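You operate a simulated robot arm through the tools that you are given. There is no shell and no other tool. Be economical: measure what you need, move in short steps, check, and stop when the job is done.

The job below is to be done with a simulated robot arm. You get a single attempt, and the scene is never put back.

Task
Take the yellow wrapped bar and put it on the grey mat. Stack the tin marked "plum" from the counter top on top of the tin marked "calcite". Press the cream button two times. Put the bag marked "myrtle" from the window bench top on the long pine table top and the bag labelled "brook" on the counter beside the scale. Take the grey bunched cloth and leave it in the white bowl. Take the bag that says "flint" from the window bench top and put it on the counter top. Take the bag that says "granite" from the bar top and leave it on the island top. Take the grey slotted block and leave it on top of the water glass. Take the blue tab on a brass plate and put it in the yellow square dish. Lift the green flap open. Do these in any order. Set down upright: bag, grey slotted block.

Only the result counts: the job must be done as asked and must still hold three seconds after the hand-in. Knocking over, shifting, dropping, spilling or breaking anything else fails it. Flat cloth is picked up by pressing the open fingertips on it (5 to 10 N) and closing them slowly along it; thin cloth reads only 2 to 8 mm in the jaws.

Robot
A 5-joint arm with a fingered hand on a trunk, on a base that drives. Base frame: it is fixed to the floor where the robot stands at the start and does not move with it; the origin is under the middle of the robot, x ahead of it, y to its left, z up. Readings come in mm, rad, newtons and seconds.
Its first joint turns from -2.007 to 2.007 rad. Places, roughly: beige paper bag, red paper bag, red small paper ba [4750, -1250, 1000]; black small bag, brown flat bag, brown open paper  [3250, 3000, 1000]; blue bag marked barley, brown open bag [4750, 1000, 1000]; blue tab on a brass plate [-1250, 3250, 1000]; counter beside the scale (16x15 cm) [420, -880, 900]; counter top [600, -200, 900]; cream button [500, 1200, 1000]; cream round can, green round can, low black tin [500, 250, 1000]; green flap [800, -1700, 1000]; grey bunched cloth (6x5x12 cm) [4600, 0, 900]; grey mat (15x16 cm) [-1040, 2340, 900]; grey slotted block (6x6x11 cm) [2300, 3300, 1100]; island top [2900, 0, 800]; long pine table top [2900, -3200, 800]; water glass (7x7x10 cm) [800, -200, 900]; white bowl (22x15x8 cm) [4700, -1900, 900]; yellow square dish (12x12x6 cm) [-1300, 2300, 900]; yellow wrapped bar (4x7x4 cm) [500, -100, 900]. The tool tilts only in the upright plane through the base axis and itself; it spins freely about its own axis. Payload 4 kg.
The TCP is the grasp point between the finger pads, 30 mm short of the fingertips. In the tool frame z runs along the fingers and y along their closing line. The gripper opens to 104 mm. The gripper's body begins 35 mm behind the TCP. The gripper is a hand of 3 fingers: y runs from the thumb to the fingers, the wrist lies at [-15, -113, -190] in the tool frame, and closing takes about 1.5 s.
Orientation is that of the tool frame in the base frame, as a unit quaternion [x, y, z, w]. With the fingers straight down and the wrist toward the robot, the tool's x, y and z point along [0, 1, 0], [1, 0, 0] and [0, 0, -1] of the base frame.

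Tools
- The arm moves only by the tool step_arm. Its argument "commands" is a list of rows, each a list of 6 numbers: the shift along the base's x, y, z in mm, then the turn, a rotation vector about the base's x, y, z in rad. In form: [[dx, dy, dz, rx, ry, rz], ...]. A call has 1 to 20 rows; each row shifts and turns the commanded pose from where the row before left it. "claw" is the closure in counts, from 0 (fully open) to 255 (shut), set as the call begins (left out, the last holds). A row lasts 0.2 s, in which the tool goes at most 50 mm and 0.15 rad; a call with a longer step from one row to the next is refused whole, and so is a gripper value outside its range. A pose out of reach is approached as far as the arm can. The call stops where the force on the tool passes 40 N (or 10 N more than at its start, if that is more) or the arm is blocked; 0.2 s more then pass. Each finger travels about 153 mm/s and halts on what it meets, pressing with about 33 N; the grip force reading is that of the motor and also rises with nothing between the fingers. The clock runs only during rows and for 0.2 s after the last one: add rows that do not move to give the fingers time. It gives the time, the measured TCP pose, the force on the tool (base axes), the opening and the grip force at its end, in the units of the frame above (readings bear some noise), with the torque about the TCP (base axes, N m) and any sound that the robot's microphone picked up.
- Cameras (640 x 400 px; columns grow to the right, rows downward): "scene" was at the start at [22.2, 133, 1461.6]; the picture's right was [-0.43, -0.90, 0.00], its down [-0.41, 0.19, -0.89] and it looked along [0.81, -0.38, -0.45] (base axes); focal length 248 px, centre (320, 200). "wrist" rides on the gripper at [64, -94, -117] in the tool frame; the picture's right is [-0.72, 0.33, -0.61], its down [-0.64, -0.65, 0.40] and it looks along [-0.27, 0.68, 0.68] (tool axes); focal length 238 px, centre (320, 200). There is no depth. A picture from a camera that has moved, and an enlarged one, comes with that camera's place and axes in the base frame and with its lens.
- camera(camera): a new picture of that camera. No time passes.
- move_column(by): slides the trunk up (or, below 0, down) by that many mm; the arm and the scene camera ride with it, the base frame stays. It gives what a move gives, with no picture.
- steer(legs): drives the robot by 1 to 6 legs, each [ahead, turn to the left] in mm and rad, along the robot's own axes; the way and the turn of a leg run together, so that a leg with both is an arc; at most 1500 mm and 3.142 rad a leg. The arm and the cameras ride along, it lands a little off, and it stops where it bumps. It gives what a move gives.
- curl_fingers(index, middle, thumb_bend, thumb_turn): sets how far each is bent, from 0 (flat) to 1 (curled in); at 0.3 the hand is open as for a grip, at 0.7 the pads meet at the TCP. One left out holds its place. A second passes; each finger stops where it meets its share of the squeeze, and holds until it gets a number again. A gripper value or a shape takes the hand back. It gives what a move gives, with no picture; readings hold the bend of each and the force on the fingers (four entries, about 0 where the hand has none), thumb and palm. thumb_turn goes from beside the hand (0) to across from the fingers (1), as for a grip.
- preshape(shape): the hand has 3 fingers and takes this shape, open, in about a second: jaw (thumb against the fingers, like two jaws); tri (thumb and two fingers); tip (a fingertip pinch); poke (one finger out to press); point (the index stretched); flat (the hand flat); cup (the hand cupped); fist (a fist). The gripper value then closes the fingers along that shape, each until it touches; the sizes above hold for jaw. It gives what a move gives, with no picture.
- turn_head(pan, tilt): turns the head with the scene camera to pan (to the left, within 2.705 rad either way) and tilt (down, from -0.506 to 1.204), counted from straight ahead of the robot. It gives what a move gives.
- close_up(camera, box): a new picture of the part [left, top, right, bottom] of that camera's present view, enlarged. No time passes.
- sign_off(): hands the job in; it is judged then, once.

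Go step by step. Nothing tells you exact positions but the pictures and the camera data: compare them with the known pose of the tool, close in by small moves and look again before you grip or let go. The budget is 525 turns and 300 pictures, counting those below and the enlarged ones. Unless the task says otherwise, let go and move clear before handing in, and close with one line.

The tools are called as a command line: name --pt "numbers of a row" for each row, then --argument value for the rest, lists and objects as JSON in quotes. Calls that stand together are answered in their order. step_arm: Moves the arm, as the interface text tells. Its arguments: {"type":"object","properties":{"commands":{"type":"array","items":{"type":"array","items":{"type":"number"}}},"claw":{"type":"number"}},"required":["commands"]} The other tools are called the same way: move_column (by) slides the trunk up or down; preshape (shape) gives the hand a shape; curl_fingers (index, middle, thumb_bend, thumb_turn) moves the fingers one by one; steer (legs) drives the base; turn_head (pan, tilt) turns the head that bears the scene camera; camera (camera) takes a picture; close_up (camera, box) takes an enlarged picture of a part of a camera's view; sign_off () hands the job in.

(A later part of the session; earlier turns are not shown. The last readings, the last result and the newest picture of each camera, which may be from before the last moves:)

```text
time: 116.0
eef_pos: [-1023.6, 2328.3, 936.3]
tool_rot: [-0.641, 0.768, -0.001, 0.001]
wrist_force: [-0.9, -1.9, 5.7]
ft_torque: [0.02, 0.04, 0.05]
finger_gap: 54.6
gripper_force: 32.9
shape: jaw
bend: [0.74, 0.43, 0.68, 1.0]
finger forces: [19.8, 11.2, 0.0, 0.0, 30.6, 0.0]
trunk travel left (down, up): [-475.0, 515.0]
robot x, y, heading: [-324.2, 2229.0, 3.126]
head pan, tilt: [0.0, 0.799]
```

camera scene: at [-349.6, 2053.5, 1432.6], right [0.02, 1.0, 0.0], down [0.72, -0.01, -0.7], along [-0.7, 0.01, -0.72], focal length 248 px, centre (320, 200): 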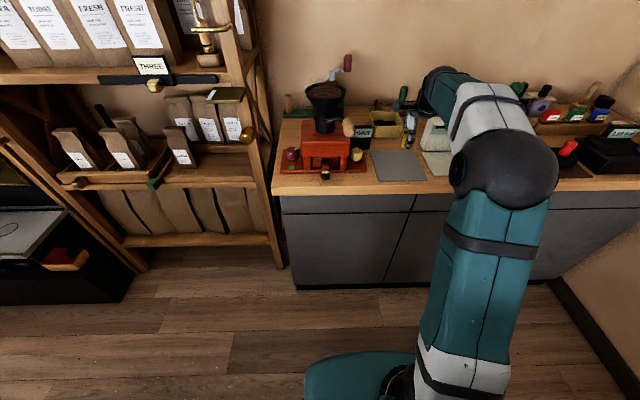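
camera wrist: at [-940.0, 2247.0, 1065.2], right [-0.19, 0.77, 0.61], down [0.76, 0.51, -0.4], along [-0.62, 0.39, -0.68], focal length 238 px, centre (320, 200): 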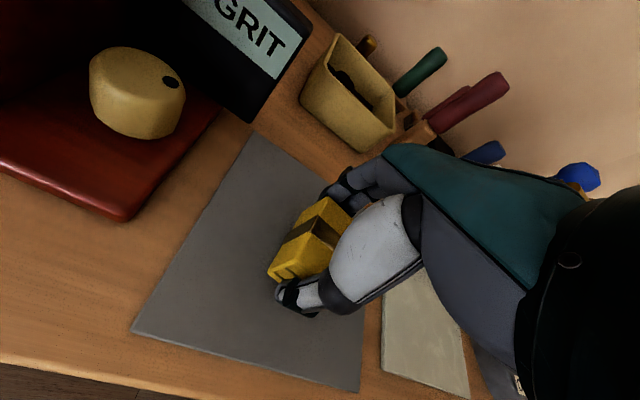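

Light contact. Releasing and rising.

step_arm --pt "0 0 0 0 0 0" --pt "0 0 0 0 0 0" --pt "0 0 0 0 0 0" --pt "0 0 0 0 0 0" --pt "0 0 0 0 0 0" --pt "0 0 30 0 0 0" --pt "0 0 40 0 0 0" --pt "0 0 40 0 0 0" --pt "0 0 40 0 0 0" --pt "0 0 0 0 0 0" --claw 0

turn_head --pan -0.5 --tilt 0.7

camera --camera "scene"

```text
time: 118.2
eef_pos: [-1021.0, 2327.8, 1087.4]
tool_rot: [-0.641, 0.768, -0.001, 0.0]
wrist_force: [0.8, -0.1, 0.4]
ft_torque: [-0.04, -0.04, 0.01]
finger_gap: 103.9
gripper_force: 0.0
shape: jaw
bend: [0.3, 0.3, 0.3, 0.98]
finger forces: [0.0, 0.1, 0.1, 0.0, 0.0, 0.0]
trunk travel left (down, up): [-475.0, 515.0]
robot x, y, heading: [-327.5, 2227.7, 3.129]
head pan, tilt: [0.0, 0.799]
```

```text
time: 119.1
eef_pos: [-1020.9, 2327.8, 1086.5]
tool_rot: [-0.64, 0.768, 0.0, 0.0]
wrist_force: [-1.2, 0.1, -0.7]
ft_torque: [0.02, -0.06, 0.0]
finger_gap: 103.8
gripper_force: 0.1
shape: jaw
bend: [0.3, 0.3, 0.3, 0.98]
finger forces: [0.0, 0.0, 0.1, 0.0, 0.0, 0.0]
trunk travel left (down, up): [-475.0, 515.0]
robot x, y, heading: [-324.7, 2228.9, 3.121]
head pan, tilt: [-0.499, 0.7]
```

```text
238 pictures are left
camera scene: at [-342.6, 2093.9, 1440.8], right [0.49, 0.87, 0.0], down [0.56, -0.32, -0.76], along [-0.67, 0.38, -0.64], focal length 248 px, centre (320, 200)
```

scene: 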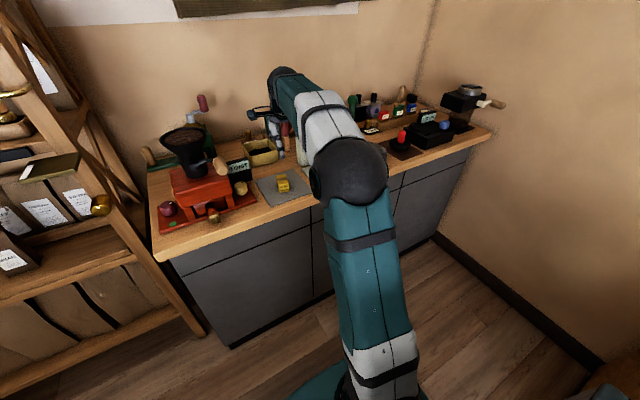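

The bar is on the mat. Now I'll look for the blue tab at the far end of this cabinet.

close_up --camera "scene" --box '[340, 70, 520, 180]'

close_up --camera "scene" --box '[130, 80, 350, 220]'

```text
3.56 times, centred on (430, 125) of scene
camera zoom: at [-342.6, 2093.9, 1440.8], right [0.49, 0.87, 0.0], down [0.56, -0.32, -0.76], along [-0.67, 0.38, -0.64], focal length 884 px, centre (-71, 467)
```

zoom: 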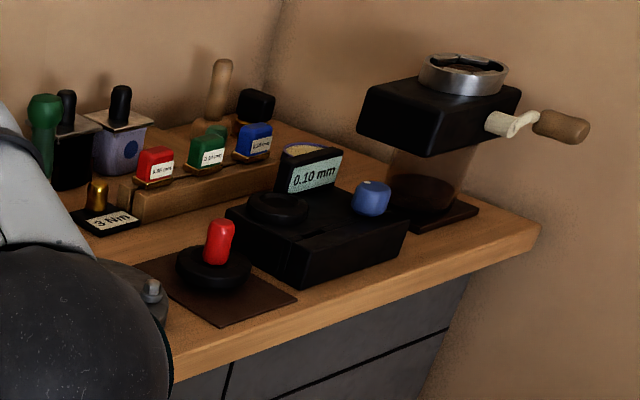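

```text
2.86 times, centred on (240, 150) of scene
camera zoom: at [-342.6, 2093.9, 1440.8], right [0.49, 0.87, 0.0], down [0.56, -0.32, -0.76], along [-0.67, 0.38, -0.64], focal length 710 px, centre (549, 343)
```

zoom: 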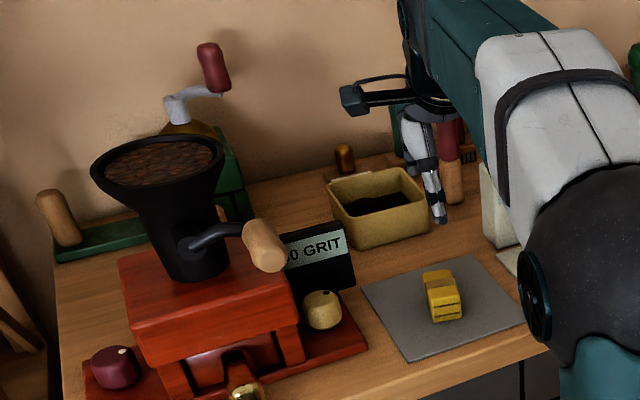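

The blue tab sits on a rack near (-1270, 3200). I'll retract the arm, swing round, reverse nearer and face it.

step_arm --pt "45 -6 20 0 0 0" --pt "45 -6 20 0 0 0" --pt "45 -6 20 0 0 0" --pt "45 -6 20 0 0 0" --pt "35 -5 0 0 0 0" --pt "0 0 0 0 0 0"

steer --legs '[[0, 1.84], [-690, 0], [0, -2.2]]'

turn_head --pan -0.2 --tilt 0.6

camera --camera "scene"

```text
time: 120.5
eef_pos: [-805.9, 2295.9, 1163.4]
tool_rot: [-0.638, 0.77, 0.002, 0.003]
wrist_force: [-0.2, -0.5, 0.7]
ft_torque: [-0.02, 0.01, -0.04]
finger_gap: 103.9
gripper_force: 0.0
shape: jaw
bend: [0.3, 0.3, 0.3, 0.98]
finger forces: [0.1, 0.1, 0.0, 0.0, 0.0, 0.0]
trunk travel left (down, up): [-475.0, 515.0]
robot x, y, heading: [-323.4, 2223.4, 3.121]
head pan, tilt: [-0.499, 0.7]
```

```text
time: 133.8
eef_pos: [-926.4, 3088.9, 1162.8]
tool_rot: [-0.51, 0.86, 0.001, 0.003]
wrist_force: [-0.4, 0.2, -0.4]
ft_torque: [-0.01, 0.01, 0.0]
finger_gap: 103.7
gripper_force: 0.1
shape: jaw
bend: [0.3, 0.3, 0.3, 0.98]
finger forces: [0.1, 0.1, 0.1, 0.0, 0.0, 0.0]
trunk travel left (down, up): [-475.0, 515.0]
robot x, y, heading: [-491.1, 2876.1, 2.813]
head pan, tilt: [-0.499, 0.7]
```

```text
time: 134.6
eef_pos: [-928.6, 3089.3, 1163.7]
tool_rot: [-0.51, 0.86, 0.001, 0.004]
wrist_force: [-0.7, 0.3, 0.6]
ft_torque: [0.01, 0.0, -0.03]
finger_gap: 103.7
gripper_force: 0.1
shape: jaw
bend: [0.3, 0.3, 0.3, 0.98]
finger forces: [0.0, 0.0, 0.1, 0.0, 0.0, 0.0]
trunk travel left (down, up): [-475.0, 515.0]
robot x, y, heading: [-491.5, 2874.2, 2.815]
head pan, tilt: [-0.201, 0.6]
```

```text
235 pictures are left
camera scene: at [-567.0, 2736.1, 1449.4], right [0.51, 0.86, 0.0], down [0.49, -0.29, -0.82], along [-0.71, 0.42, -0.57], focal length 248 px, centre (320, 200)
```

scene: 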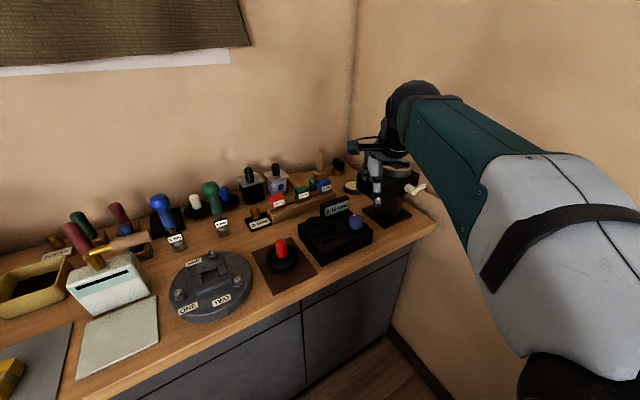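

close_up --camera "scene" --box '[240, 140, 400, 240]'

close_up --camera "scene" --box '[280, 160, 370, 216]'

camera --camera "wrist"

```text
4.00 times, centred on (320, 190) of scene
camera zoom: at [-567.0, 2736.1, 1449.4], right [0.51, 0.86, 0.0], down [0.49, -0.29, -0.82], along [-0.71, 0.42, -0.57], focal length 994 px, centre (320, 240)
```

zoom: 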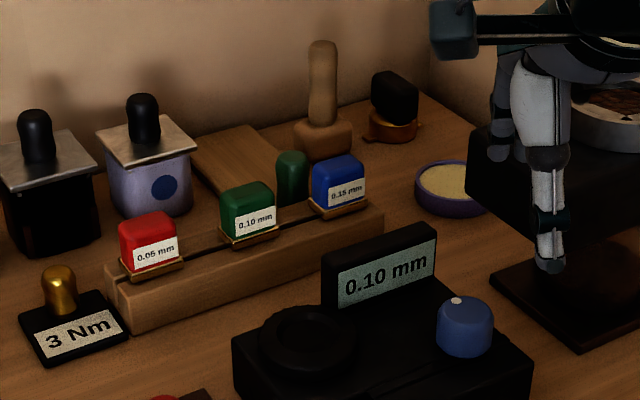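

```text
7.11 times, centred on (325, 188) of scene
camera zoom: at [-567.0, 2736.1, 1449.4], right [0.51, 0.86, 0.0], down [0.49, -0.29, -0.82], along [-0.71, 0.42, -0.57], focal length 1767 px, centre (284, 285)
```

zoom: 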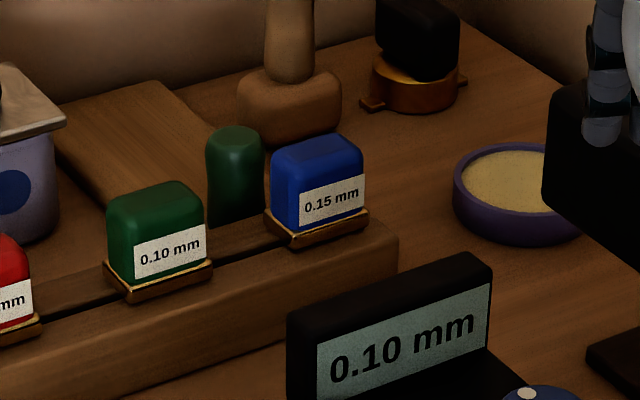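

```text
232 pictures are left
camera wrist: at [-875.3, 2987.7, 1280.8], right [0.06, 0.78, 0.62], down [0.88, 0.25, -0.4], along [-0.47, 0.57, -0.68], focal length 238 px, centre (320, 200)
```

wrist: 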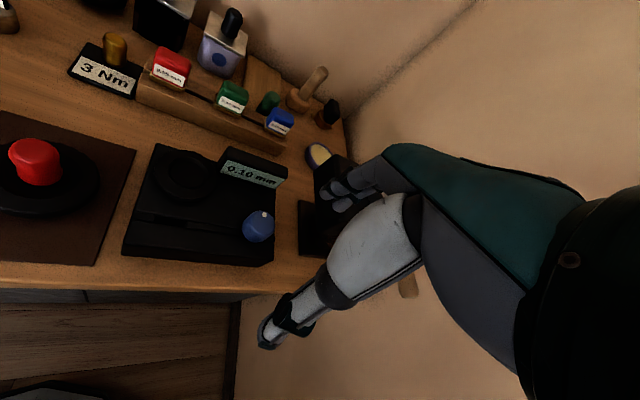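

The blue tab's shim stands in a slotted rack; I want the jaws square to the rack, so I'll reposition the base slightly with the arm raised.

move_column --by 150

steer --legs '[[-200, 0], [0, -0.28], [305, 0], [0, 0.34]]'

camera --camera "scene"

camera --camera "wrist"

```text
time: 136.3
eef_pos: [-927.8, 3089.5, 1313.9]
tool_rot: [-0.51, 0.86, 0.0, 0.003]
wrist_force: [-0.2, 0.2, -0.8]
ft_torque: [-0.01, -0.01, 0.01]
finger_gap: 103.5
gripper_force: 0.1
shape: jaw
bend: [0.3, 0.3, 0.3, 0.98]
finger forces: [0.0, 0.0, 0.0, 0.0, 0.0, 0.0]
trunk travel left (down, up): [-625.0, 365.0]
robot x, y, heading: [-487.5, 2875.0, 2.813]
head pan, tilt: [-0.201, 0.6]
```

```text
time: 141.6
eef_pos: [-995.8, 3171.4, 1314.8]
tool_rot: [-0.535, 0.845, 0.001, 0.004]
wrist_force: [-0.1, 0.3, 0.2]
ft_torque: [0.0, 0.0, -0.01]
finger_gap: 103.7
gripper_force: 0.2
shape: jaw
bend: [0.3, 0.3, 0.3, 0.98]
finger forces: [0.1, 0.1, 0.1, 0.1, 0.0, 0.0]
trunk travel left (down, up): [-625.0, 365.0]
robot x, y, heading: [-545.2, 2980.9, 2.862]
head pan, tilt: [-0.201, 0.6]
```

```text
231 pictures are left
camera scene: at [-615.3, 2840.0, 1599.4], right [0.46, 0.89, 0.0], down [0.5, -0.26, -0.83], along [-0.73, 0.38, -0.56], focal length 248 px, centre (320, 200)
```

scene: 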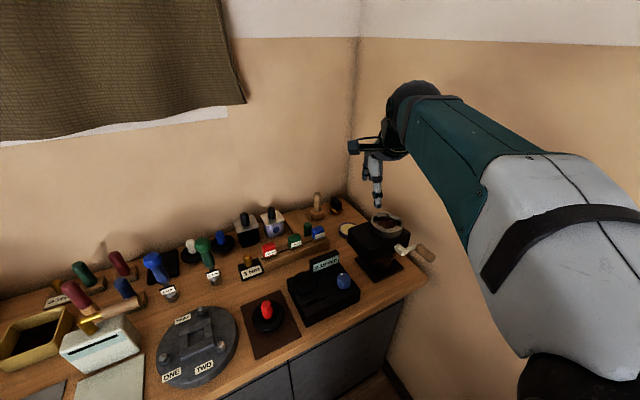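

```text
230 pictures are left
camera wrist: at [-937.5, 3073.6, 1430.8], right [0.01, 0.79, 0.62], down [0.87, 0.3, -0.4], along [-0.5, 0.54, -0.68], focal length 238 px, centre (320, 200)
```

wrist: 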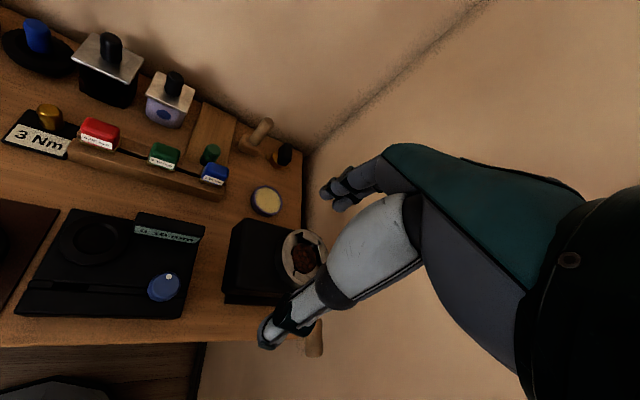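

step_arm --pt "-12 -35 0 0 0 0.075" --pt "-12 -35 0 0 0 0.075" --pt "-40 10 0 0 0 0" --pt "-40 10 0 0 0 0" --pt "-40 10 0 0 0 0" --pt "-40 10 0 0 0 0" --pt "-40 10 0 0 0 0" --pt "-38 11 0 0 0 0" --pt "0 0 -50 0 0 0" --pt "0 0 -50 0 0 0" --pt "0 0 -50 0 0 0" --pt "0 0 -50 0 0 0" --pt "0 0 0 0 0 0" --claw 100

camera --camera "wrist"

close_up --camera "scene" --box '[240, 170, 400, 270]'

```text
time: 144.4
eef_pos: [-1254.1, 3172.7, 1115.3]
tool_rot: [-0.599, 0.801, -0.002, 0.0]
wrist_force: [-1.1, 0.4, 0.4]
ft_torque: [-0.05, 0.0, 0.02]
finger_gap: 63.5
gripper_force: 0.1
shape: jaw
bend: [0.29, 0.4, 0.64, 1.0]
finger forces: [0.1, 0.1, 0.1, 0.0, 0.0, 0.1]
out of reach, approached as far as the arm can: row 4, 8
trunk travel left (down, up): [-625.0, 365.0]
robot x, y, heading: [-547.4, 2983.9, 2.866]
head pan, tilt: [-0.201, 0.6]
```

```text
229 pictures are left
camera wrist: at [-1183.0, 3084.7, 1232.9], right [-0.11, 0.78, 0.61], down [0.81, 0.43, -0.4], along [-0.58, 0.45, -0.68], focal length 238 px, centre (320, 200)
```

wrist: 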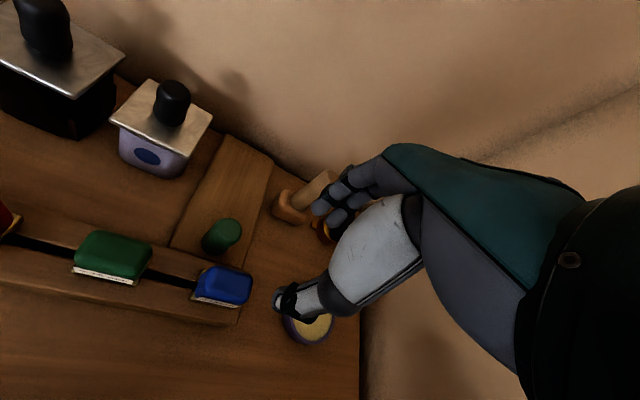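

```text
4.00 times, centred on (320, 220) of scene
camera zoom: at [-615.2, 2840.1, 1599.5], right [0.46, 0.89, 0.0], down [0.5, -0.26, -0.83], along [-0.73, 0.38, -0.56], focal length 994 px, centre (320, 120)
```

zoom: 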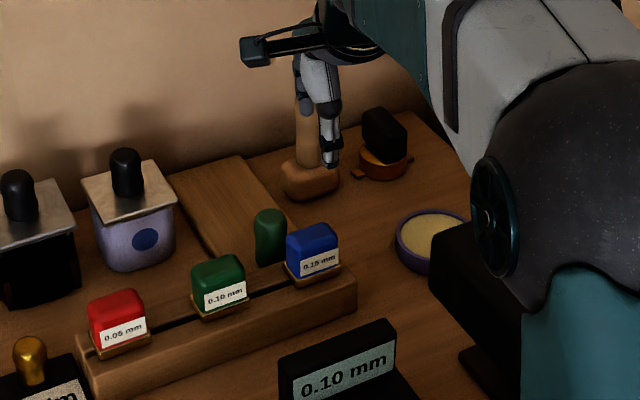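

With partial claw closing only the thumb moves, so I'll set the fingers individually to a narrower symmetric opening, then come down nearer.

curl_fingers --index 0.46 --middle 0.46 --thumb_bend 0.46 --thumb_turn 1.0

step_arm --pt "8 -6 -40 0 0 0.01" --pt "0 0 -40 0 0 0" --pt "0 0 0 0 0 0"

camera --camera "wrist"

close_up --camera "scene" --box '[240, 170, 400, 270]'

```text
time: 145.4
eef_pos: [-1257.0, 3172.3, 1116.4]
tool_rot: [-0.599, 0.801, -0.001, -0.001]
wrist_force: [0.4, -0.1, 0.2]
ft_torque: [0.0, -0.03, -0.01]
finger_gap: 62.4
gripper_force: 0.1
shape: fingers
bend: [0.46, 0.46, 0.46, 1.0]
finger forces: [0.1, 0.1, 0.0, 0.0, 0.0, 0.1]
trunk travel left (down, up): [-625.0, 365.0]
robot x, y, heading: [-548.6, 2984.4, 2.863]
head pan, tilt: [-0.201, 0.6]
```

```text
time: 146.2
eef_pos: [-1248.1, 3165.5, 1035.6]
tool_rot: [-0.603, 0.798, -0.001, 0.0]
wrist_force: [0.1, -0.2, 1.0]
ft_torque: [-0.02, 0.02, 0.01]
finger_gap: 62.0
gripper_force: 0.0
shape: fingers
bend: [0.46, 0.46, 0.46, 1.0]
finger forces: [0.0, 0.0, 0.0, 0.0, 0.0, 0.0]
trunk travel left (down, up): [-625.0, 365.0]
robot x, y, heading: [-544.8, 2984.4, 2.864]
head pan, tilt: [-0.201, 0.6]
```

```text
227 pictures are left
camera wrist: at [-1174.6, 3078.5, 1152.9], right [-0.12, 0.78, 0.61], down [0.8, 0.44, -0.4], along [-0.58, 0.44, -0.68], focal length 238 px, centre (320, 200)
```

wrist: 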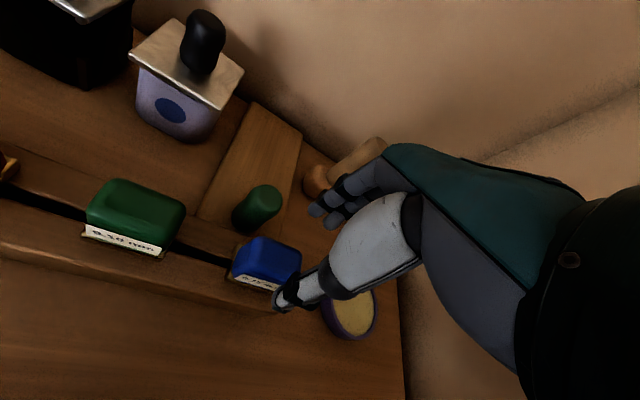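

```text
4.00 times, centred on (320, 220) of scene
camera zoom: at [-615.3, 2840.1, 1599.5], right [0.46, 0.89, 0.0], down [0.5, -0.26, -0.83], along [-0.73, 0.38, -0.56], focal length 994 px, centre (320, 120)
```

zoom: 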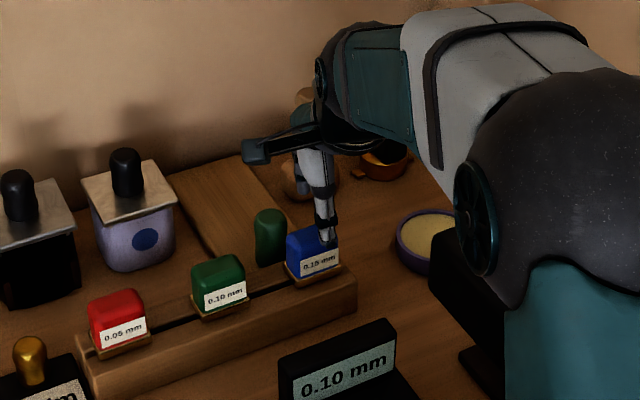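

step_arm --pt "4 -2 -20 0 0 0.003" --pt "0 0 -15 0 0 0" --pt "0 0 0 0 0 0"

close_up --camera "wrist" --box '[180, 150, 400, 330]'

close_up --camera "scene" --box '[280, 200, 360, 250]'

```text
time: 147.0
eef_pos: [-1243.4, 3164.4, 999.9]
tool_rot: [-0.603, 0.798, -0.001, 0.002]
wrist_force: [0.1, 0.0, 0.7]
ft_torque: [0.03, -0.05, 0.0]
finger_gap: 62.0
gripper_force: 0.0
shape: fingers
bend: [0.46, 0.46, 0.46, 1.0]
finger forces: [0.0, 0.0, 0.1, 0.1, 0.0, 0.0]
trunk travel left (down, up): [-625.0, 365.0]
robot x, y, heading: [-544.2, 2986.5, 2.867]
head pan, tilt: [-0.201, 0.6]
```

```text
2.22 times, centred on (290, 240) of wrist
camera zoom: at [-1169.1, 3077.2, 1117.4], right [-0.12, 0.78, 0.61], down [0.8, 0.44, -0.4], along [-0.58, 0.44, -0.68], focal length 530 px, centre (387, 111)
```

zoom: 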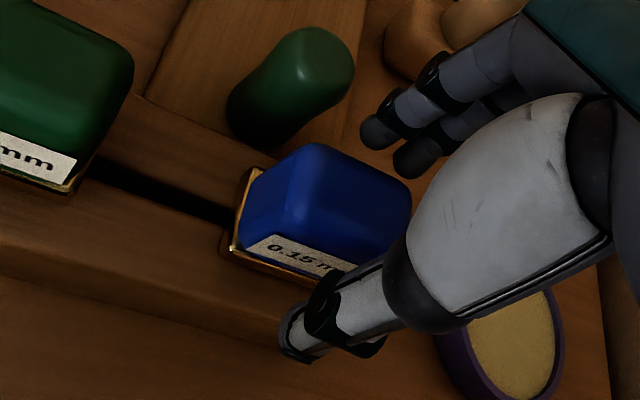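

```text
8.00 times, centred on (320, 225) of scene
camera zoom: at [-615.4, 2840.2, 1599.4], right [0.46, 0.89, 0.0], down [0.5, -0.26, -0.83], along [-0.73, 0.38, -0.56], focal length 1988 px, centre (320, 0)
```

zoom: 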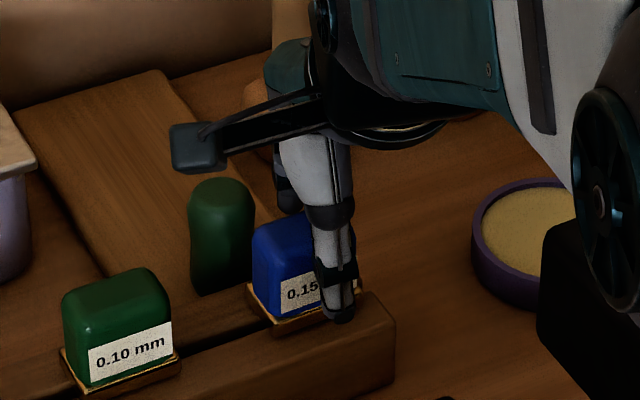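

The fingers will clear the green handle. I'll shift about 8 mm left and slightly outward, then lower.

step_arm --pt "-7 -6 0 0 0 0.01" --pt "0 0 -10 0 0 0" --pt "0 0 -10 0 0 0" --pt "0 0 0 0 0 0"

close_up --camera "wrist" --box '[180, 150, 400, 330]'

close_up --camera "scene" --box '[280, 200, 360, 250]'

```text
time: 148.0
eef_pos: [-1250.7, 3158.8, 980.1]
tool_rot: [-0.607, 0.795, -0.001, 0.001]
wrist_force: [0.6, 0.2, 0.5]
ft_torque: [-0.02, -0.03, -0.02]
finger_gap: 62.1
gripper_force: 0.0
shape: fingers
bend: [0.46, 0.46, 0.46, 1.0]
finger forces: [0.0, 0.0, 0.0, 0.0, 0.0, 0.1]
trunk travel left (down, up): [-625.0, 365.0]
robot x, y, heading: [-549.4, 2980.0, 2.865]
head pan, tilt: [-0.201, 0.6]
```

```text
2.22 times, centred on (290, 240) of wrist
camera zoom: at [-1175.2, 3072.2, 1097.0], right [-0.13, 0.78, 0.61], down [0.8, 0.45, -0.4], along [-0.59, 0.44, -0.68], focal length 530 px, centre (387, 111)
```

zoom: 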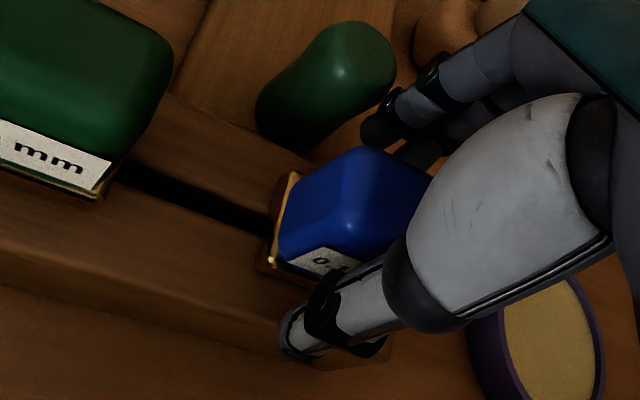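

```text
8.00 times, centred on (320, 225) of scene
camera zoom: at [-615.4, 2840.2, 1599.4], right [0.46, 0.89, 0.0], down [0.5, -0.26, -0.83], along [-0.73, 0.38, -0.56], focal length 1988 px, centre (320, 0)
```

zoom: 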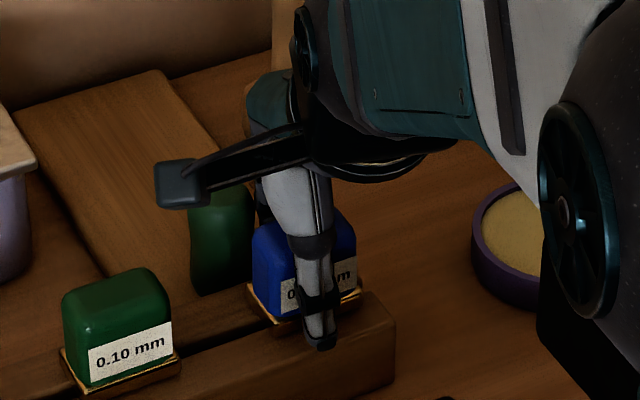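

step_arm --pt "0 0 -6 0 0 0" --pt "0 0 0 0 0 0"

curl_fingers --index 0.75 --middle 0.75 --thumb_bend 0.75

close_up --camera "wrist" --box '[180, 150, 400, 330]'

```text
time: 148.6
eef_pos: [-1250.0, 3159.2, 973.3]
tool_rot: [-0.607, 0.795, 0.0, 0.001]
wrist_force: [-1.4, 0.3, 1.1]
ft_torque: [-0.01, -0.01, 0.02]
finger_gap: 62.4
gripper_force: 0.2
shape: fingers
bend: [0.46, 0.46, 0.46, 1.0]
finger forces: [0.0, 0.0, 0.0, 0.1, 0.5, 0.0]
trunk travel left (down, up): [-625.0, 365.0]
robot x, y, heading: [-545.4, 2979.0, 2.864]
head pan, tilt: [-0.201, 0.6]
```

```text
time: 149.6
eef_pos: [-1251.5, 3159.0, 975.6]
tool_rot: [-0.607, 0.794, 0.0, 0.001]
wrist_force: [-8.3, 1.9, 10.4]
ft_torque: [0.34, 0.62, 0.28]
finger_gap: 24.2
gripper_force: 26.3
shape: fingers
bend: [0.73, 0.56, 0.59, 1.0]
finger forces: [11.5, 22.7, 0.0, 0.1, 18.7, 0.0]
trunk travel left (down, up): [-625.0, 365.0]
robot x, y, heading: [-550.6, 2981.6, 2.869]
head pan, tilt: [-0.201, 0.6]
```

```text
2.22 times, centred on (290, 240) of wrist
camera zoom: at [-1175.8, 3072.5, 1092.0], right [-0.13, 0.78, 0.61], down [0.8, 0.45, -0.4], along [-0.59, 0.44, -0.68], focal length 530 px, centre (387, 111)
```

zoom: 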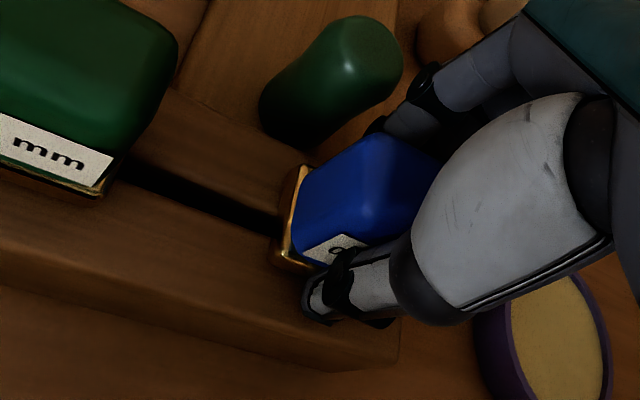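

It is gripped. Lifting straight up in small steps.

step_arm --pt "0 0 5 0 0 0" --pt "0 0 5 0 0 0" --pt "0 0 10 0 0 0" --pt "0 0 10 0 0 0" --pt "0 0 0 0 0 0"

close_up --camera "wrist" --box '[180, 150, 400, 330]'

close_up --camera "scene" --box '[280, 200, 360, 250]'

```text
time: 150.8
eef_pos: [-1249.5, 3158.2, 1003.2]
tool_rot: [-0.608, 0.794, -0.001, 0.001]
wrist_force: [0.5, -0.7, 0.0]
ft_torque: [0.02, -0.05, 0.03]
finger_gap: 24.1
gripper_force: 19.9
shape: fingers
bend: [0.73, 0.63, 0.6, 1.0]
finger forces: [12.4, 6.7, 0.0, 0.0, 20.1, 0.0]
trunk travel left (down, up): [-625.0, 365.0]
robot x, y, heading: [-547.6, 2981.9, 2.868]
head pan, tilt: [-0.201, 0.6]
```

```text
2.22 times, centred on (290, 240) of wrist
camera zoom: at [-1175.0, 3071.9, 1120.3], right [-0.13, 0.78, 0.61], down [0.8, 0.45, -0.4], along [-0.59, 0.44, -0.68], focal length 530 px, centre (387, 111)
```

zoom: 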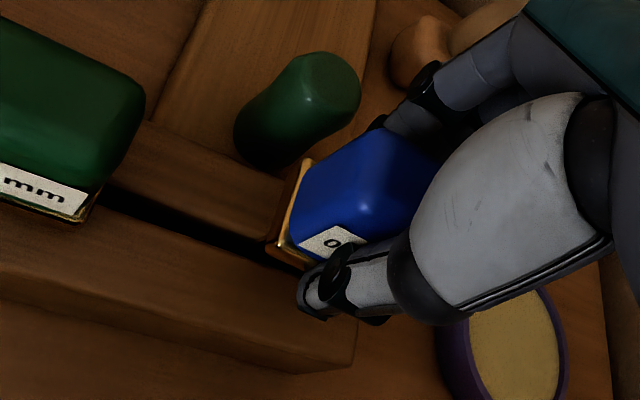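

```text
8.00 times, centred on (320, 225) of scene
camera zoom: at [-615.3, 2840.2, 1599.4], right [0.46, 0.89, 0.0], down [0.5, -0.26, -0.83], along [-0.73, 0.38, -0.56], focal length 1988 px, centre (320, 0)
```

zoom: 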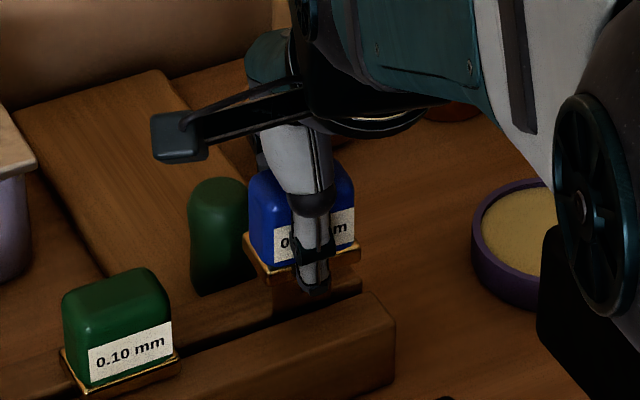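

The tab comes up cleanly with a brass blade beneath. I'll keep lifting.

step_arm --pt "0 0 15 0 0 0" --pt "0 0 20 0 0 0" --pt "0 0 20 0 0 0" --pt "0 0 30 0 0 0" --pt "0 0 40 0 0 0" --pt "0 0 40 0 0 0" --pt "0 0 0 0 0 0"

close_up --camera "scene" --box '[260, 130, 380, 240]'

```text
time: 152.4
eef_pos: [-1249.8, 3159.3, 1170.1]
tool_rot: [-0.607, 0.794, -0.001, 0.0]
wrist_force: [0.8, -0.1, -0.1]
ft_torque: [0.0, 0.05, -0.02]
finger_gap: 23.6
gripper_force: 19.4
shape: fingers
bend: [0.73, 0.63, 0.6, 1.0]
finger forces: [12.8, 6.6, 0.0, 0.1, 19.3, 0.0]
trunk travel left (down, up): [-625.0, 365.0]
robot x, y, heading: [-547.7, 2985.7, 2.866]
head pan, tilt: [-0.201, 0.6]
```

```text
3.64 times, centred on (320, 185) of scene
camera zoom: at [-615.7, 2840.2, 1599.4], right [0.46, 0.89, 0.0], down [0.5, -0.26, -0.82], along [-0.73, 0.38, -0.57], focal length 904 px, centre (320, 254)
```

zoom: 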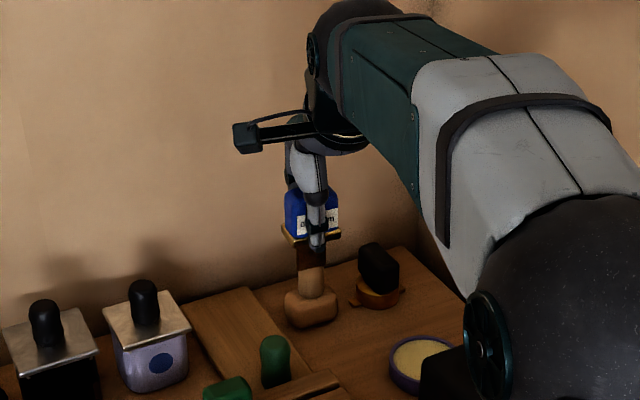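

The tab is free. I'll retract, raise, and drive back toward the yellow dish.

step_arm --pt "45 -12 0 0 0 0" --pt "45 -12 0 0 0 0" --pt "45 -11 0 0 0 0" --pt "45 -12 0 0 0 0" --pt "45 -11 0 0 0 0" --pt "0 0 0 0 0 0"

move_column --by 200

steer --legs '[[0, 1.85], [650, 0], [0, -1.75]]'

turn_head --pan 0.0 --tilt 0.8

camera --camera "scene"

```text
time: 153.8
eef_pos: [-1025.7, 3101.4, 1169.4]
tool_rot: [-0.607, 0.795, -0.001, 0.003]
wrist_force: [0.0, -0.4, -0.5]
ft_torque: [0.0, -0.03, -0.01]
finger_gap: 24.2
gripper_force: 19.4
shape: fingers
bend: [0.73, 0.63, 0.6, 1.0]
finger forces: [12.8, 6.6, 0.1, 0.0, 19.3, 0.0]
trunk travel left (down, up): [-625.0, 365.0]
robot x, y, heading: [-547.3, 2984.2, 2.864]
head pan, tilt: [-0.201, 0.6]
```

```text
time: 155.9
eef_pos: [-1025.9, 3100.1, 1370.4]
tool_rot: [-0.607, 0.795, 0.0, 0.002]
wrist_force: [-0.6, 0.2, -0.1]
ft_torque: [0.01, 0.03, 0.02]
finger_gap: 24.0
gripper_force: 19.4
shape: fingers
bend: [0.73, 0.63, 0.6, 1.0]
finger forces: [12.9, 6.6, 0.0, 0.0, 19.3, 0.0]
trunk travel left (down, up): [-825.0, 165.0]
robot x, y, heading: [-545.9, 2981.4, 2.865]
head pan, tilt: [-0.201, 0.6]
```

```text
time: 168.1
eef_pos: [-1057.4, 2419.8, 1370.3]
tool_rot: [-0.629, 0.778, 0.001, 0.001]
wrist_force: [-0.2, 0.5, -1.1]
ft_torque: [0.01, 0.0, 0.05]
finger_gap: 23.1
gripper_force: 17.7
shape: fingers
bend: [0.73, 0.63, 0.6, 1.0]
finger forces: [11.4, 6.1, 0.0, 0.0, 17.6, 0.0]
trunk travel left (down, up): [-825.0, 165.0]
robot x, y, heading: [-575.0, 2327.0, 2.923]
head pan, tilt: [-0.201, 0.6]
```

```text
time: 168.9
eef_pos: [-1058.1, 2419.1, 1370.0]
tool_rot: [-0.629, 0.778, 0.0, 0.002]
wrist_force: [0.1, 0.3, -0.5]
ft_torque: [0.04, 0.03, 0.0]
finger_gap: 23.3
gripper_force: 17.3
shape: fingers
bend: [0.73, 0.63, 0.6, 1.0]
finger forces: [11.4, 6.0, 0.0, 0.0, 17.6, 0.1]
trunk travel left (down, up): [-825.0, 165.0]
robot x, y, heading: [-574.5, 2327.8, 2.924]
head pan, tilt: [0.0, 0.799]
```

```text
217 pictures are left
camera scene: at [-632.2, 2163.9, 1782.6], right [0.22, 0.98, 0.0], down [0.7, -0.16, -0.7], along [-0.68, 0.15, -0.72], focal length 248 px, centre (320, 200)
```

scene: 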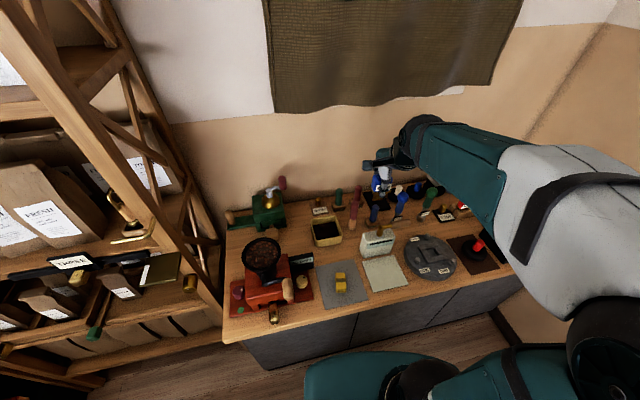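

step_arm --pt "-4 -46 0 0 0 0.095" --pt "-4 -46 0 0 0 0.095" --pt "-47 0 0 0 0 0" --pt "-47 0 0 0 0 0" --pt "-47 0 0 0 0 0" --pt "-47 0 0 0 0 0" --pt "0 0 -50 0 0 0" --pt "0 0 -50 0 0 0" --pt "0 0 -50 0 0 0" --pt "0 0 -50 0 0 0" --pt "0 0 -50 0 0 0" --pt "0 0 -40 0 0 0" --pt "0 0 0 0 0 0"

camera --camera "wrist"

close_up --camera "scene" --box '[240, 140, 440, 280]'

```text
time: 171.7
eef_pos: [-1254.3, 2328.7, 1079.8]
tool_rot: [-0.702, 0.712, -0.003, -0.002]
wrist_force: [0.5, -0.3, 0.4]
ft_torque: [-0.01, 0.02, 0.01]
finger_gap: 22.8
gripper_force: 17.2
shape: fingers
bend: [0.73, 0.63, 0.6, 1.0]
finger forces: [11.4, 6.0, 0.0, 0.0, 17.3, 0.0]
trunk travel left (down, up): [-825.0, 165.0]
robot x, y, heading: [-572.9, 2329.2, 2.926]
head pan, tilt: [0.0, 0.799]
```

```text
216 pictures are left
camera wrist: at [-1160.7, 2265.2, 1197.0], right [-0.32, 0.73, 0.61], down [0.66, 0.63, -0.41], along [-0.68, 0.27, -0.68], focal length 238 px, centre (320, 200)
```

wrist: 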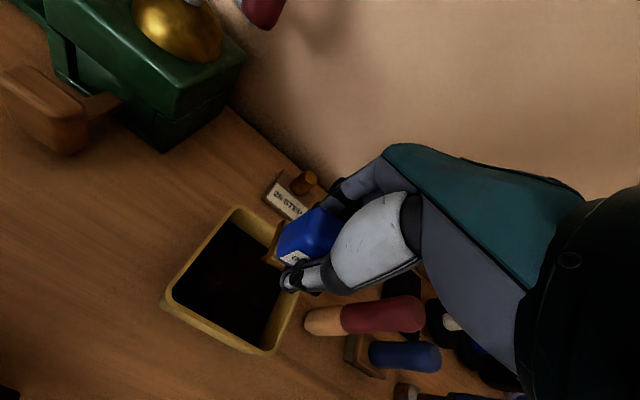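

```text
2.86 times, centred on (340, 210) of scene
camera zoom: at [-631.5, 2163.7, 1782.6], right [0.22, 0.98, 0.0], down [0.7, -0.16, -0.7], along [-0.68, 0.15, -0.72], focal length 710 px, centre (263, 171)
```

zoom: 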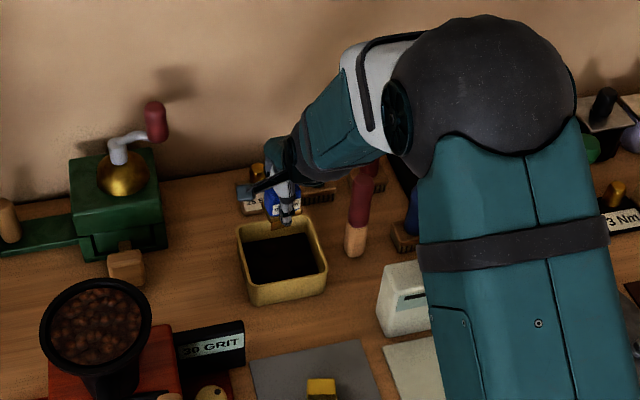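

The dish is right beneath. Lowering into it.

step_arm --pt "4 2 -30 0 0 0" --pt "0 0 -25 0 0 0" --pt "0 0 -15 0 0 0" --pt "0 0 -10 0 0 0" --pt "0 0 0 0 0 0"

close_up --camera "wrist" --box '[140, 120, 440, 360]'

close_up --camera "scene" --box '[300, 190, 360, 250]'

```text
time: 172.9
eef_pos: [-1251.0, 2331.4, 999.4]
tool_rot: [-0.702, 0.712, -0.002, -0.001]
wrist_force: [-0.6, 0.0, -0.8]
ft_torque: [-0.05, 0.0, -0.01]
finger_gap: 23.0
gripper_force: 17.6
shape: fingers
bend: [0.73, 0.63, 0.6, 1.0]
finger forces: [11.3, 5.9, 0.1, 0.0, 17.3, 0.0]
trunk travel left (down, up): [-825.0, 165.0]
robot x, y, heading: [-575.2, 2327.7, 2.923]
head pan, tilt: [0.0, 0.799]
```

```text
1.67 times, centred on (290, 240) of wrist
camera zoom: at [-1156.7, 2265.9, 1116.9], right [-0.32, 0.73, 0.61], down [0.66, 0.63, -0.41], along [-0.68, 0.27, -0.68], focal length 397 px, centre (370, 133)
```

zoom: 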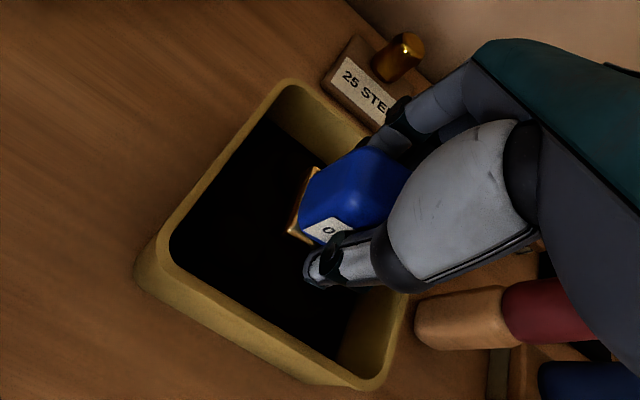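

```text
6.67 times, centred on (330, 220) of scene
camera zoom: at [-632.2, 2163.7, 1782.6], right [0.22, 0.98, 0.0], down [0.7, -0.16, -0.7], along [-0.68, 0.15, -0.72], focal length 1657 px, centre (253, 67)
```

zoom: 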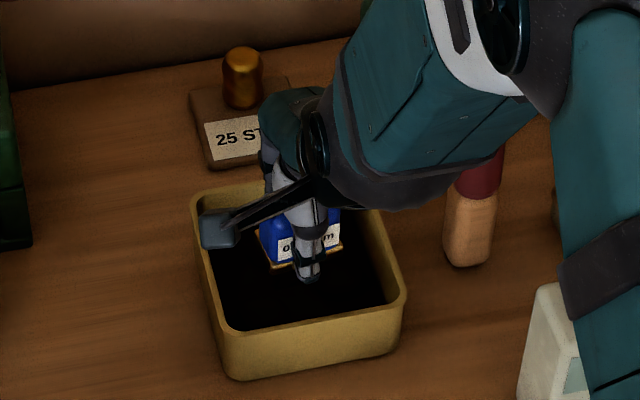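

step_arm --pt "6 0 -8 0 0 0" --pt "0 0 -6 0 0 0" --pt "0 0 -4 0 0 0" --pt "0 0 0 0 0 0"

```text
time: 173.9
eef_pos: [-1244.2, 2330.4, 981.6]
tool_rot: [-0.702, 0.712, -0.003, -0.001]
wrist_force: [0.2, 0.2, -0.6]
ft_torque: [0.04, 0.02, 0.01]
finger_gap: 22.8
gripper_force: 17.5
shape: fingers
bend: [0.73, 0.63, 0.6, 1.0]
finger forces: [11.5, 5.9, 0.0, 0.0, 17.3, 0.0]
trunk travel left (down, up): [-825.0, 165.0]
robot x, y, heading: [-575.1, 2327.2, 2.923]
head pan, tilt: [0.0, 0.799]
```

step_arm --pt "0 0 -5 0 0 0" --pt "0 0 -5 0 0 0" --pt "0 0 0 0 0 0"

close_up --camera "wrist" --box '[140, 120, 440, 360]'

close_up --camera "scene" --box '[300, 190, 360, 250]'

```text
time: 174.7
eef_pos: [-1244.2, 2331.8, 971.1]
tool_rot: [-0.702, 0.712, -0.002, -0.002]
wrist_force: [-1.1, -0.2, 0.6]
ft_torque: [0.03, 0.02, -0.05]
finger_gap: 23.2
gripper_force: 17.6
shape: fingers
bend: [0.73, 0.63, 0.6, 1.0]
finger forces: [11.4, 6.0, 0.1, 0.1, 17.3, 0.1]
trunk travel left (down, up): [-825.0, 165.0]
robot x, y, heading: [-573.7, 2327.8, 2.923]
head pan, tilt: [0.0, 0.799]
```

```text
1.67 times, centred on (290, 240) of wrist
camera zoom: at [-1150.7, 2266.1, 1089.6], right [-0.32, 0.73, 0.61], down [0.66, 0.63, -0.41], along [-0.68, 0.27, -0.68], focal length 397 px, centre (370, 133)
```

zoom: 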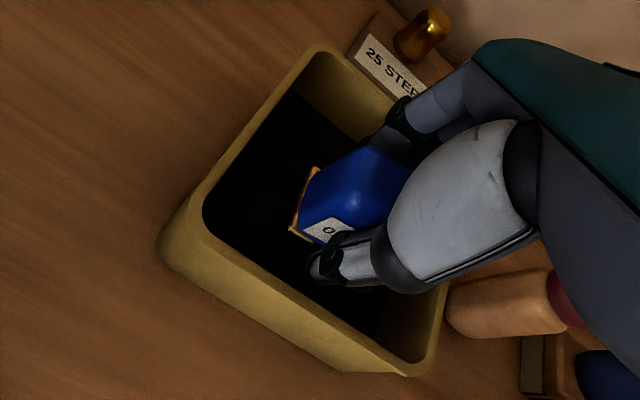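

```text
6.67 times, centred on (330, 220) of scene
camera zoom: at [-632.3, 2163.7, 1782.6], right [0.22, 0.98, 0.0], down [0.7, -0.16, -0.7], along [-0.68, 0.15, -0.72], focal length 1657 px, centre (253, 67)
```

zoom: 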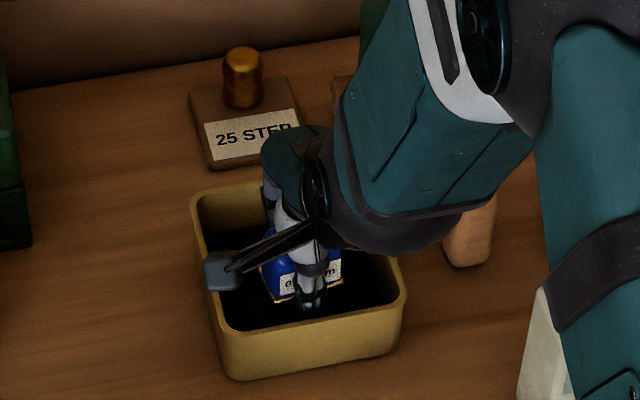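

step_arm --pt "0 0 -4 0 0 0" --pt "0 0 -4 0 0 0" --pt "0 0 -3 0 0 0" --pt "0 0 0 0 0 0"

step_arm --pt "0 0 -3 0 0 0" --pt "0 0 -3 0 0 0" --pt "0 0 0 0 0 0"

```text
time: 175.7
eef_pos: [-1243.7, 2330.7, 965.7]
tool_rot: [-0.702, 0.712, 0.0, -0.004]
wrist_force: [-2.8, -0.3, 34.7]
ft_torque: [-0.02, -0.09, 0.03]
finger_gap: 22.9
gripper_force: 23.1
shape: fingers
bend: [0.74, 0.64, 0.6, 1.0]
finger forces: [16.4, 8.4, 0.0, 0.0, 21.8, 0.0]
trunk travel left (down, up): [-825.0, 165.0]
robot x, y, heading: [-573.0, 2330.3, 2.918]
head pan, tilt: [0.0, 0.799]
```

```text
time: 176.5
eef_pos: [-1243.9, 2331.1, 953.0]
tool_rot: [-0.703, 0.712, -0.004, 0.0]
wrist_force: [-0.6, -0.2, -0.6]
ft_torque: [0.03, -0.03, 0.03]
finger_gap: 0.2
gripper_force: 9.5
shape: fingers
bend: [0.74, 0.71, 0.71, 1.0]
finger forces: [8.9, 1.3, 0.0, 0.0, 9.7, 0.0]
trunk travel left (down, up): [-825.0, 165.0]
robot x, y, heading: [-572.6, 2325.0, 2.923]
head pan, tilt: [0.0, 0.799]
```

The tab slipped out of the fingers on contact; I'll check that it is in the dish.

close_up --camera "wrist" --box '[140, 120, 440, 360]'

step_arm --pt "0 0 20 0 0 0" --pt "0 0 40 0 0 0" --pt "0 0 45 0 0 0" --pt "0 0 45 0 0 0" --pt "0 0 0 0 0 0"

close_up --camera "scene" --box '[300, 190, 360, 250]'

close_up --camera "wrist" --box '[140, 120, 440, 360]'

```text
1.67 times, centred on (290, 240) of wrist
camera zoom: at [-1150.7, 2266.1, 1072.1], right [-0.32, 0.73, 0.61], down [0.66, 0.63, -0.4], along [-0.68, 0.27, -0.68], focal length 397 px, centre (370, 133)
```

zoom: 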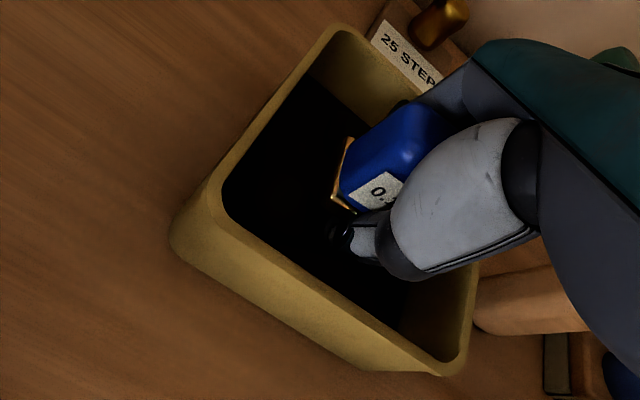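

```text
time: 177.7
eef_pos: [-1244.2, 2330.6, 1105.9]
tool_rot: [-0.703, 0.712, -0.003, -0.001]
wrist_force: [0.1, 0.0, -0.7]
ft_torque: [0.03, 0.0, 0.0]
finger_gap: 0.3
gripper_force: 9.7
shape: fingers
bend: [0.74, 0.71, 0.71, 1.0]
finger forces: [8.9, 1.3, 0.0, 0.1, 9.6, 0.1]
trunk travel left (down, up): [-825.0, 165.0]
robot x, y, heading: [-573.6, 2325.4, 2.919]
head pan, tilt: [0.0, 0.799]
```

```text
6.67 times, centred on (330, 220) of scene
camera zoom: at [-633.3, 2163.7, 1782.5], right [0.22, 0.98, 0.0], down [0.7, -0.16, -0.7], along [-0.68, 0.15, -0.72], focal length 1657 px, centre (253, 67)
```

zoom: 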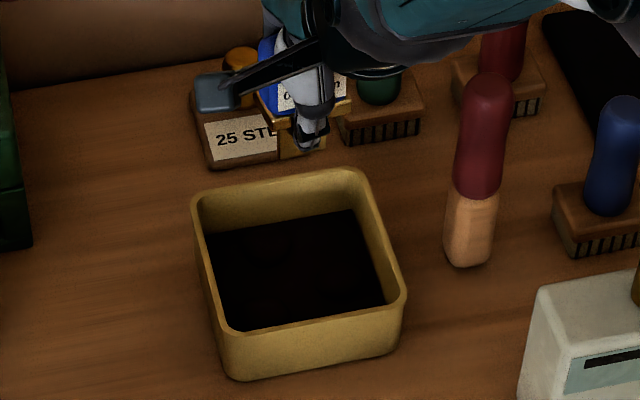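

```text
1.67 times, centred on (290, 240) of wrist
camera zoom: at [-1151.6, 2265.2, 1223.1], right [-0.32, 0.73, 0.61], down [0.66, 0.63, -0.41], along [-0.68, 0.27, -0.68], focal length 397 px, centre (370, 133)
```

zoom: 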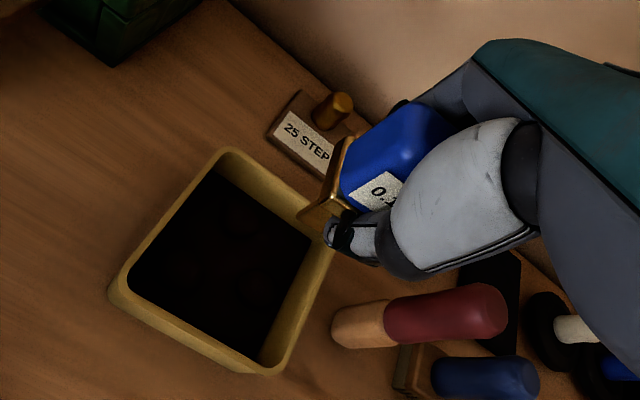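

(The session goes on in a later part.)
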